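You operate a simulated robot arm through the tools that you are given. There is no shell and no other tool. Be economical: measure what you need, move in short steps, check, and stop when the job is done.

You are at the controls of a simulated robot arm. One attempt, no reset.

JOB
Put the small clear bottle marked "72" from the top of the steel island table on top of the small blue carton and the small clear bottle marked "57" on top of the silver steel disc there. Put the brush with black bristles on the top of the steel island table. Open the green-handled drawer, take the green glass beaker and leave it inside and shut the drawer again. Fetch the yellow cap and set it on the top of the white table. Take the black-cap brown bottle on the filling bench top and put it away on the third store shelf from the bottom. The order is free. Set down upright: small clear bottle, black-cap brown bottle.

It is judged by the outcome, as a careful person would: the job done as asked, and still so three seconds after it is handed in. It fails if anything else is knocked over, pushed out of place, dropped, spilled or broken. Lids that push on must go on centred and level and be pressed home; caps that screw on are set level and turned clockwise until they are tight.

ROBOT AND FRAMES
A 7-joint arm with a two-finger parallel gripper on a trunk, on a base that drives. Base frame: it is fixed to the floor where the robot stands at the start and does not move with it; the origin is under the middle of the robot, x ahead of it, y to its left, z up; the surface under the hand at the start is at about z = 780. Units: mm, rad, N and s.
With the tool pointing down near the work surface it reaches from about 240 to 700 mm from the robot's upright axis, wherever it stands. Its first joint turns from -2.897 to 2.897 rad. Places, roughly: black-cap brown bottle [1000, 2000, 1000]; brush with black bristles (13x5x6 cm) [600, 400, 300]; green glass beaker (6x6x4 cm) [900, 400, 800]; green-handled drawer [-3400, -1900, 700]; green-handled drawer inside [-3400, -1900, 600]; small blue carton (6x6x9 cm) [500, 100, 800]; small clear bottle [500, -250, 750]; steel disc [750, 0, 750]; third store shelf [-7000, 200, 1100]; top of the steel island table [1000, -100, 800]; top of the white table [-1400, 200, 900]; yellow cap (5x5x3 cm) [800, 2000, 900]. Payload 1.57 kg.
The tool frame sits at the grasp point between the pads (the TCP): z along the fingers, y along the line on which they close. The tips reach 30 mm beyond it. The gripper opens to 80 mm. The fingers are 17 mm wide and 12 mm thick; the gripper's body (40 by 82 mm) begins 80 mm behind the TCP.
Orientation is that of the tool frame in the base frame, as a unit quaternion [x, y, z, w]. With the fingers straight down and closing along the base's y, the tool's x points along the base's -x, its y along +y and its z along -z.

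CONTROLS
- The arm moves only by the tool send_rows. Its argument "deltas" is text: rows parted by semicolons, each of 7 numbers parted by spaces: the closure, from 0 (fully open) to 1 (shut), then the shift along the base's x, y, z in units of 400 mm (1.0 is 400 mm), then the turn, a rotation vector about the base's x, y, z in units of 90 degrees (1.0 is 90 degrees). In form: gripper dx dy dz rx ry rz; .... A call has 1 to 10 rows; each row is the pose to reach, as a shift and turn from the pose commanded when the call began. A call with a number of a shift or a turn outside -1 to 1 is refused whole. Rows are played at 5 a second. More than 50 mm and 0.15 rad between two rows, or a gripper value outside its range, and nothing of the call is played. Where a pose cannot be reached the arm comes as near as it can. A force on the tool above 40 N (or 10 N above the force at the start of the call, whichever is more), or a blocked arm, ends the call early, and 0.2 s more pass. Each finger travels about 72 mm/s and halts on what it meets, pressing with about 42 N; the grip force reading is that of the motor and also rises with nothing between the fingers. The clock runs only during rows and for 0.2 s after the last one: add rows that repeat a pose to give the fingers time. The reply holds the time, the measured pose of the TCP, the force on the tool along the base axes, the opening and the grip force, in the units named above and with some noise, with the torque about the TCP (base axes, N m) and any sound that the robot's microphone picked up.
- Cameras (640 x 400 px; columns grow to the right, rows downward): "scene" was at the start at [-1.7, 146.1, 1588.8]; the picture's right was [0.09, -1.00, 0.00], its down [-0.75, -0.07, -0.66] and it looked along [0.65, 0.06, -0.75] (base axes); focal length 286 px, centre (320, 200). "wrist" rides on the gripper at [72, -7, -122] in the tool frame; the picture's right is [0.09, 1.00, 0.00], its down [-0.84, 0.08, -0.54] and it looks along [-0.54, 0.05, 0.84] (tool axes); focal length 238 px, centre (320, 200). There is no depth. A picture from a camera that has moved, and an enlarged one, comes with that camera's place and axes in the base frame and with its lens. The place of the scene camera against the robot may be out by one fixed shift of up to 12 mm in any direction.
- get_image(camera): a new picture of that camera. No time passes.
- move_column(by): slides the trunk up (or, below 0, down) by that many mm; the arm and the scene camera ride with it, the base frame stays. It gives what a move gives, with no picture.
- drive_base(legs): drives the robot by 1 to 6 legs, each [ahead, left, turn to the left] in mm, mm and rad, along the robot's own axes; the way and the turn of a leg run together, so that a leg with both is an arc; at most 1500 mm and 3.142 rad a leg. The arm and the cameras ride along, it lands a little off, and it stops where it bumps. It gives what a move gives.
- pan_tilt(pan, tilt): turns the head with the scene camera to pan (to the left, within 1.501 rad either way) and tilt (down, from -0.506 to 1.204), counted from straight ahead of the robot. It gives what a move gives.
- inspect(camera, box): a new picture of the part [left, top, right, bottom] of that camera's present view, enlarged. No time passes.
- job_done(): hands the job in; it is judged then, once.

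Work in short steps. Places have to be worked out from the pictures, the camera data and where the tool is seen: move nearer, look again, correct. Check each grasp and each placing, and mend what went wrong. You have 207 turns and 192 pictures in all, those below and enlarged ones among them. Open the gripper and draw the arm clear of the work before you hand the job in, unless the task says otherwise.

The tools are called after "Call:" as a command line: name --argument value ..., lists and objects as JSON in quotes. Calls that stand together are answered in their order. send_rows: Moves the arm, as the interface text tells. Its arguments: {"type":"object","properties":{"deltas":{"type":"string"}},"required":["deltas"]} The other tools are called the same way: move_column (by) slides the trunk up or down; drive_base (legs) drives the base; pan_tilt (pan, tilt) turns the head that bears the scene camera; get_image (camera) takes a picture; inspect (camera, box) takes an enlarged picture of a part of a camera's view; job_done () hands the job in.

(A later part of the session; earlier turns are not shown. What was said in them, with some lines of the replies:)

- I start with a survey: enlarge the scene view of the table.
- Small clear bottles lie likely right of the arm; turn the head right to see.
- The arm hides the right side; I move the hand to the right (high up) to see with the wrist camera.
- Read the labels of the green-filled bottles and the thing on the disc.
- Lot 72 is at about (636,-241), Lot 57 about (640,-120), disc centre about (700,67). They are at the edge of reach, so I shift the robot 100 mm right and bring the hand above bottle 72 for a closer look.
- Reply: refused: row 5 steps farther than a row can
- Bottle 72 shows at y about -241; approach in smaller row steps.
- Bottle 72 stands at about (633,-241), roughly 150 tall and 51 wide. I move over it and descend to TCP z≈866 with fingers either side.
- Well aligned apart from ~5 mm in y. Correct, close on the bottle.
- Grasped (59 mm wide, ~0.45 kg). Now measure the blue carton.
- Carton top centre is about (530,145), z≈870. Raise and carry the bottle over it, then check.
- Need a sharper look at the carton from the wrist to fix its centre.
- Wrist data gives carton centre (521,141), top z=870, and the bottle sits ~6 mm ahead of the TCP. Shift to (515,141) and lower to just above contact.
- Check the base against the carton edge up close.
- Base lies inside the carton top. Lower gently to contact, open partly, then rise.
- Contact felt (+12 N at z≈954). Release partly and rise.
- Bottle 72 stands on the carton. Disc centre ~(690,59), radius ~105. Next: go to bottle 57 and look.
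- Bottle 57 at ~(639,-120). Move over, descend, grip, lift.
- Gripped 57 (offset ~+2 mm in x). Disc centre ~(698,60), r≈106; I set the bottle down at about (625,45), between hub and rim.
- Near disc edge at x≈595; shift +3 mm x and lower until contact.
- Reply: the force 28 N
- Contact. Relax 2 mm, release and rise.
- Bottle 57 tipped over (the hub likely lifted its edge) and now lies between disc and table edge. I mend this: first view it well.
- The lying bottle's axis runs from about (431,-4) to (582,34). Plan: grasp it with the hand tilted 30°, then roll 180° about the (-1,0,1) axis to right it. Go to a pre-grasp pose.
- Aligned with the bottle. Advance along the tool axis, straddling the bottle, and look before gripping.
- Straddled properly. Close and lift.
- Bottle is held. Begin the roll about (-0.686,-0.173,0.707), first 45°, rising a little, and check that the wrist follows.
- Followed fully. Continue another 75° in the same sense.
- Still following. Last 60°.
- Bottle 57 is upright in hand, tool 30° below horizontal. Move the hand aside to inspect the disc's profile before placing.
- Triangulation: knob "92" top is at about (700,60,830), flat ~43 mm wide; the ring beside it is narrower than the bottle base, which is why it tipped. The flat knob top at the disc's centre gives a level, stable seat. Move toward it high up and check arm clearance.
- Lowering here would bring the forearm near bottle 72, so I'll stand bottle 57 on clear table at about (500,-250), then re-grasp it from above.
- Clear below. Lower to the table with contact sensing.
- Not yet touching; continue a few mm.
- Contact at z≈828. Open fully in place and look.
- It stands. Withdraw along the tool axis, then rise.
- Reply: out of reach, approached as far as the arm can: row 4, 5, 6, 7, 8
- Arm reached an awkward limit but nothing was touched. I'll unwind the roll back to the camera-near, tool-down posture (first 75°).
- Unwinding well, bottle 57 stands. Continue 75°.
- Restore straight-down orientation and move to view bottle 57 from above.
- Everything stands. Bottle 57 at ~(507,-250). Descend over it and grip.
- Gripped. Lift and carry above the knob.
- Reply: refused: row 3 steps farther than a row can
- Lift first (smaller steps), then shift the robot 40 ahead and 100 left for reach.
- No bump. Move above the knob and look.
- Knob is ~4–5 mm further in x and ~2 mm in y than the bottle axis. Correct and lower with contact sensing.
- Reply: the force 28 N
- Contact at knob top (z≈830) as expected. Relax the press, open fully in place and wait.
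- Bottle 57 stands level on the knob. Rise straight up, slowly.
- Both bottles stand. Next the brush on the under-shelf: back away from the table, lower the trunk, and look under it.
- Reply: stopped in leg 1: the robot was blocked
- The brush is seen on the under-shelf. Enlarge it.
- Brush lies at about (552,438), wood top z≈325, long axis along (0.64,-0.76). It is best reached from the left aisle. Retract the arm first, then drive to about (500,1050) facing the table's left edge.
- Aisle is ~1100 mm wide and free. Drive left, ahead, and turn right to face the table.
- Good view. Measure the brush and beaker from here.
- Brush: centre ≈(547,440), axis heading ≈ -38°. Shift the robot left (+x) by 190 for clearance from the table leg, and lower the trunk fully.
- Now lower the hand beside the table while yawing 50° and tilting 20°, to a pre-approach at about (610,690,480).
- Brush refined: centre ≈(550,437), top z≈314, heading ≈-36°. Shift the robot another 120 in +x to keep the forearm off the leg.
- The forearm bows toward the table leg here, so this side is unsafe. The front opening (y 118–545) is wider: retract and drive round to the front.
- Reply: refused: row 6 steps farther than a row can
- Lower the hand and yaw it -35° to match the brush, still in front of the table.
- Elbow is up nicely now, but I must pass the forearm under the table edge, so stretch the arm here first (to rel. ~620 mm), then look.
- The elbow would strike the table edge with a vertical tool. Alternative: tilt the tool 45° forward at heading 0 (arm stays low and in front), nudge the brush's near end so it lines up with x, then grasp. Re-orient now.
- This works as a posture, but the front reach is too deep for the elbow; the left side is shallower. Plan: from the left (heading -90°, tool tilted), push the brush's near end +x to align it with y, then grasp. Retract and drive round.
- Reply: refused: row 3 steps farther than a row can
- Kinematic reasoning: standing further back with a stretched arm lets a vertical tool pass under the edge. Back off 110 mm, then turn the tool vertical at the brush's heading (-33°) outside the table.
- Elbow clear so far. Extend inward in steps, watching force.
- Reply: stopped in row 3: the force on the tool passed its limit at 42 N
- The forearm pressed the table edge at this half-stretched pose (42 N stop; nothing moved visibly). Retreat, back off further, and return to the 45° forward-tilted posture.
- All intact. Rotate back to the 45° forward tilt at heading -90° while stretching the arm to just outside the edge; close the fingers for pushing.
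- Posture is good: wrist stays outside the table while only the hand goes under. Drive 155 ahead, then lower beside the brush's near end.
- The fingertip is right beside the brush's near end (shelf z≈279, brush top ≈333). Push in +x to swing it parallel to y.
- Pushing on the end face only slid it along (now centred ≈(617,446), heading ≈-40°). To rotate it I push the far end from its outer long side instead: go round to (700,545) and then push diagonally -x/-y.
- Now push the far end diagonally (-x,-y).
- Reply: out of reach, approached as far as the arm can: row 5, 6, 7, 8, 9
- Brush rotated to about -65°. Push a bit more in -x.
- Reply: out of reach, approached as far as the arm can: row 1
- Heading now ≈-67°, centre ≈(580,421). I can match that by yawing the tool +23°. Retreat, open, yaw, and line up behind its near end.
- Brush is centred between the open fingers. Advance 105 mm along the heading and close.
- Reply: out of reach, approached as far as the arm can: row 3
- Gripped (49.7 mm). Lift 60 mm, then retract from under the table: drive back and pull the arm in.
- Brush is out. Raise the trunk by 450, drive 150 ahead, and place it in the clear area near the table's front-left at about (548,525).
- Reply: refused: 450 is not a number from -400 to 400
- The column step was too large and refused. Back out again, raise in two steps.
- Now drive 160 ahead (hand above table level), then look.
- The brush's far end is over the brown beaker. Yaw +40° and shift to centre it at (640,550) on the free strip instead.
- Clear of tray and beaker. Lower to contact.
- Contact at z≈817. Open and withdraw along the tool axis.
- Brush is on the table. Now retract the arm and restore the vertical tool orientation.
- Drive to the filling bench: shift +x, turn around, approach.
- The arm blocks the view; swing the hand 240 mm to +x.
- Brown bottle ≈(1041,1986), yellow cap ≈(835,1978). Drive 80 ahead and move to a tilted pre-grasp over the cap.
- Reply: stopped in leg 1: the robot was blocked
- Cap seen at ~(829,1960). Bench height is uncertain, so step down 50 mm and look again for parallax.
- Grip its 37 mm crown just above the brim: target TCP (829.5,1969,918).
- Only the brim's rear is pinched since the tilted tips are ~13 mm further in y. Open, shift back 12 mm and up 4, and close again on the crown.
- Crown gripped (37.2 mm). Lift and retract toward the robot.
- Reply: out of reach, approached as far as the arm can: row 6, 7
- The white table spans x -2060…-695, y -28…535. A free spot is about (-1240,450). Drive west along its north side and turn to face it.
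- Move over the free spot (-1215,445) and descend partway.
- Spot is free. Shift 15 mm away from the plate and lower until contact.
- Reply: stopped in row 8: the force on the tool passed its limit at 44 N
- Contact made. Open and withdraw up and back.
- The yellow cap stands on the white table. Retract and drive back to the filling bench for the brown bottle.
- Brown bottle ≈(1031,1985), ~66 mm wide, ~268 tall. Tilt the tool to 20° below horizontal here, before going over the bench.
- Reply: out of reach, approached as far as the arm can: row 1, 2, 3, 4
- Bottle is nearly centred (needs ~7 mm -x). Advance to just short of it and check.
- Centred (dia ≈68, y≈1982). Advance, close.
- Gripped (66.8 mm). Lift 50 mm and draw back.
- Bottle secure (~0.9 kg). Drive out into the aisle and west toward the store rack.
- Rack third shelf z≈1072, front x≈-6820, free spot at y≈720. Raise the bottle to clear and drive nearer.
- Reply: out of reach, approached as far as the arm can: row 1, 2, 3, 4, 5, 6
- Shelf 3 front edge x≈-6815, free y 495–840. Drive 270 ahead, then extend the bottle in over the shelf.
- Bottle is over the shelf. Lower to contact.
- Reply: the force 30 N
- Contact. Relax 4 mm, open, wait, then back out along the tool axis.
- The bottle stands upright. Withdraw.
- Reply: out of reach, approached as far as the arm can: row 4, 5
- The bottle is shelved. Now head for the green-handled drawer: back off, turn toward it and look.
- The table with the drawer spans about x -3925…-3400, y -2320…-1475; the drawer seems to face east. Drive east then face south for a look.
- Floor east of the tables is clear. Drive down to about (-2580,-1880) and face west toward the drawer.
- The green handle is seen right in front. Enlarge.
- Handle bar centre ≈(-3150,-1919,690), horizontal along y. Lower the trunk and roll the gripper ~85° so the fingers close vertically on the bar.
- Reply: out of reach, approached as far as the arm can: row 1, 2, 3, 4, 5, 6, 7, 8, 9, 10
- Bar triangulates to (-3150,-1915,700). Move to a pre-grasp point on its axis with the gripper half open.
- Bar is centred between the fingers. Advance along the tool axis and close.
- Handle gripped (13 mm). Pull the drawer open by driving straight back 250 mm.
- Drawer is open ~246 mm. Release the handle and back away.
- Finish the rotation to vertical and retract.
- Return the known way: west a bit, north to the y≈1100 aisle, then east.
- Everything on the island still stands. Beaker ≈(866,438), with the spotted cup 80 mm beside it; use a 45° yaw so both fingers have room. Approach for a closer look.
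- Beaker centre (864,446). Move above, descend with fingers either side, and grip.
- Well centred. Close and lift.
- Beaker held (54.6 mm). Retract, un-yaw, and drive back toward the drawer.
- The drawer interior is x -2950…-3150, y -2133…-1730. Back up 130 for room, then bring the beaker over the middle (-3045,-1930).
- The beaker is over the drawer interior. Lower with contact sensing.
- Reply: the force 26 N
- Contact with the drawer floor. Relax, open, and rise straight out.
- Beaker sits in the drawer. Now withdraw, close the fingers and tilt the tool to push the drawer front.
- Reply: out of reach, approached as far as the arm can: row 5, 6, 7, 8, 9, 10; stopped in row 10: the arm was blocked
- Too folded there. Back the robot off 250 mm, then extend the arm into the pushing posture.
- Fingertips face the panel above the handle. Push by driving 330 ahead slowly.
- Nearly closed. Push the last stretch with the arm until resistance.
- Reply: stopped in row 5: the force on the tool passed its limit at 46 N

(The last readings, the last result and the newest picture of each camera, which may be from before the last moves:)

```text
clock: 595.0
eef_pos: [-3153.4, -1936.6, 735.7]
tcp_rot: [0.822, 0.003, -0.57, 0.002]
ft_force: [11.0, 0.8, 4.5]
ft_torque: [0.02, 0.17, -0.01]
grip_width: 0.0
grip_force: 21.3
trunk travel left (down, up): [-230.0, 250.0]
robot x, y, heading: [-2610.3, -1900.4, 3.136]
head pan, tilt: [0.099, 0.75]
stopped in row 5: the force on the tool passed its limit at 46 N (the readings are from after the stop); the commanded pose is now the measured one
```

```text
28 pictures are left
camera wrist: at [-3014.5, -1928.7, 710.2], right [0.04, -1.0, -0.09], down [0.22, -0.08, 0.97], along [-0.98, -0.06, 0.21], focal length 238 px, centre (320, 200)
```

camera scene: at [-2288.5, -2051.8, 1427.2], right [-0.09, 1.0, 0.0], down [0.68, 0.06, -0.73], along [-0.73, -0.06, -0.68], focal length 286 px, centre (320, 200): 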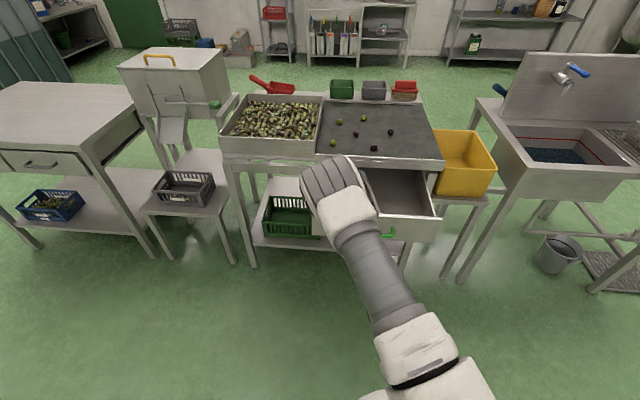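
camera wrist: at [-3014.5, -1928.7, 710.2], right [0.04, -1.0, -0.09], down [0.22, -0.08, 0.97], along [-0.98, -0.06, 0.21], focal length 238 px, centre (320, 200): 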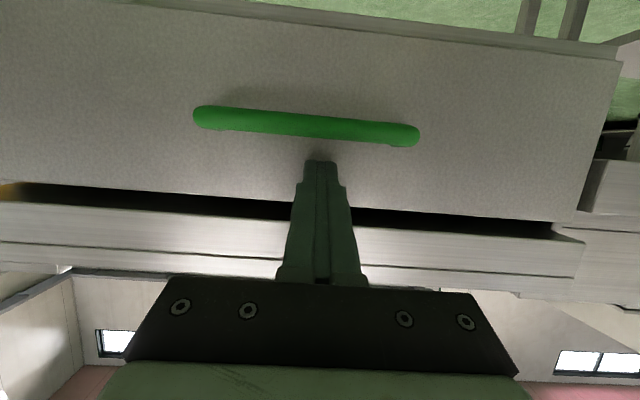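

Resistance at 46 N; from the handle's apparent size it is at x≈-3150, its original closed place. Back off, open the gripper, and confirm.

Call:
send_rows --deltas "1 0.08 0 0.02 0 0 0;0.6 0.16 0 0.05 0 0 0;0.2 0.24 0 0.08 0 0 0;0 0.28 0 0.1 0 0 0"

Call:
drive_base --legs '[[-300, 0, 0]]'

Call:
get_image --camera "scene"

Call:
get_image --camera "wrist"

```text
clock: 596.0
eef_pos: [-3042.9, -1936.9, 776.2]
tcp_rot: [0.821, 0.002, -0.571, 0.001]
ft_force: [0.2, -0.1, -0.2]
ft_torque: [-0.02, 0.0, -0.01]
grip_width: 80.2
grip_force: 0.1
trunk travel left (down, up): [-230.0, 250.0]
robot x, y, heading: [-2607.2, -1896.9, 3.131]
head pan, tilt: [0.099, 0.75]
```

```text
clock: 598.5
eef_pos: [-2746.3, -1938.3, 775.3]
tcp_rot: [0.821, 0.004, -0.571, 0.003]
ft_force: [0.2, -0.8, -0.1]
ft_torque: [-0.04, -0.03, 0.05]
grip_width: 80.1
grip_force: 0.1
trunk travel left (down, up): [-230.0, 250.0]
robot x, y, heading: [-2310.9, -1901.9, 3.133]
head pan, tilt: [0.099, 0.75]
```

```text
27 pictures are left
camera scene: at [-2313.3, -2050.9, 1427.2], right [-0.09, 1.0, 0.0], down [0.68, 0.06, -0.73], along [-0.73, -0.07, -0.68], focal length 286 px, centre (320, 200)
```

scene: 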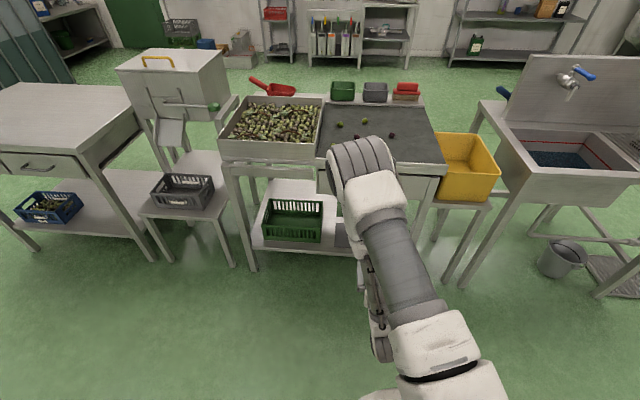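

```text
26 pictures are left
camera wrist: at [-2607.2, -1931.6, 749.7], right [0.04, -1.0, -0.09], down [0.22, -0.08, 0.97], along [-0.98, -0.06, 0.21], focal length 238 px, centre (320, 200)
```

wrist: 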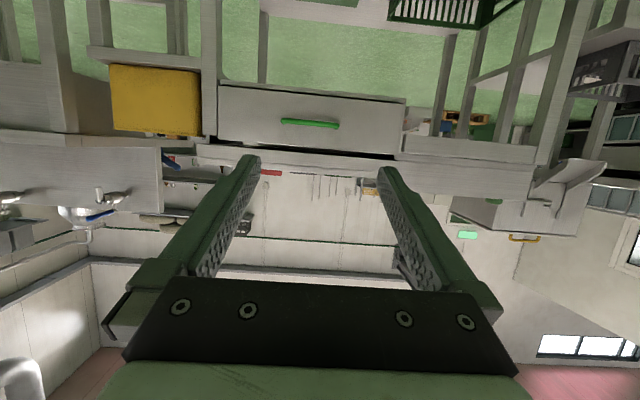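

The drawer is shut flush, the gripper is open and the arm is clear. All the parts of the job have been seen in place, so I hand it in.

Call:
job_done

```text
The job is handed in.
```

I finished every part of the job and handed it in. When I last looked at each item it was where you asked; the island bottles were last seen before the drawer work.

- **Bottle 72:** it stands upright on the small blue carton.
- **Bottle 57:** it tipped over onto the table when I first set it on the ring of the steel disc. I stood it up again and placed it upright on the disc's flat knob in the centre.
- **Brush:** it is on the island table top. To reach it I had to push it around on the under-shelf first.
- **Green beaker:** it is inside the green-handled drawer, and the drawer is shut. I last saw it standing upright just before I pushed the drawer closed.
- **Yellow cap:** it is on the white table.
- **Black-cap brown bottle:** it stands upright on the third store shelf from the bottom.

While driving I bumped something behind the start position, probably the white table. I also bumped the filling bench, and the arm pressed against the edge of the island table once. I saw nothing move from any of these.
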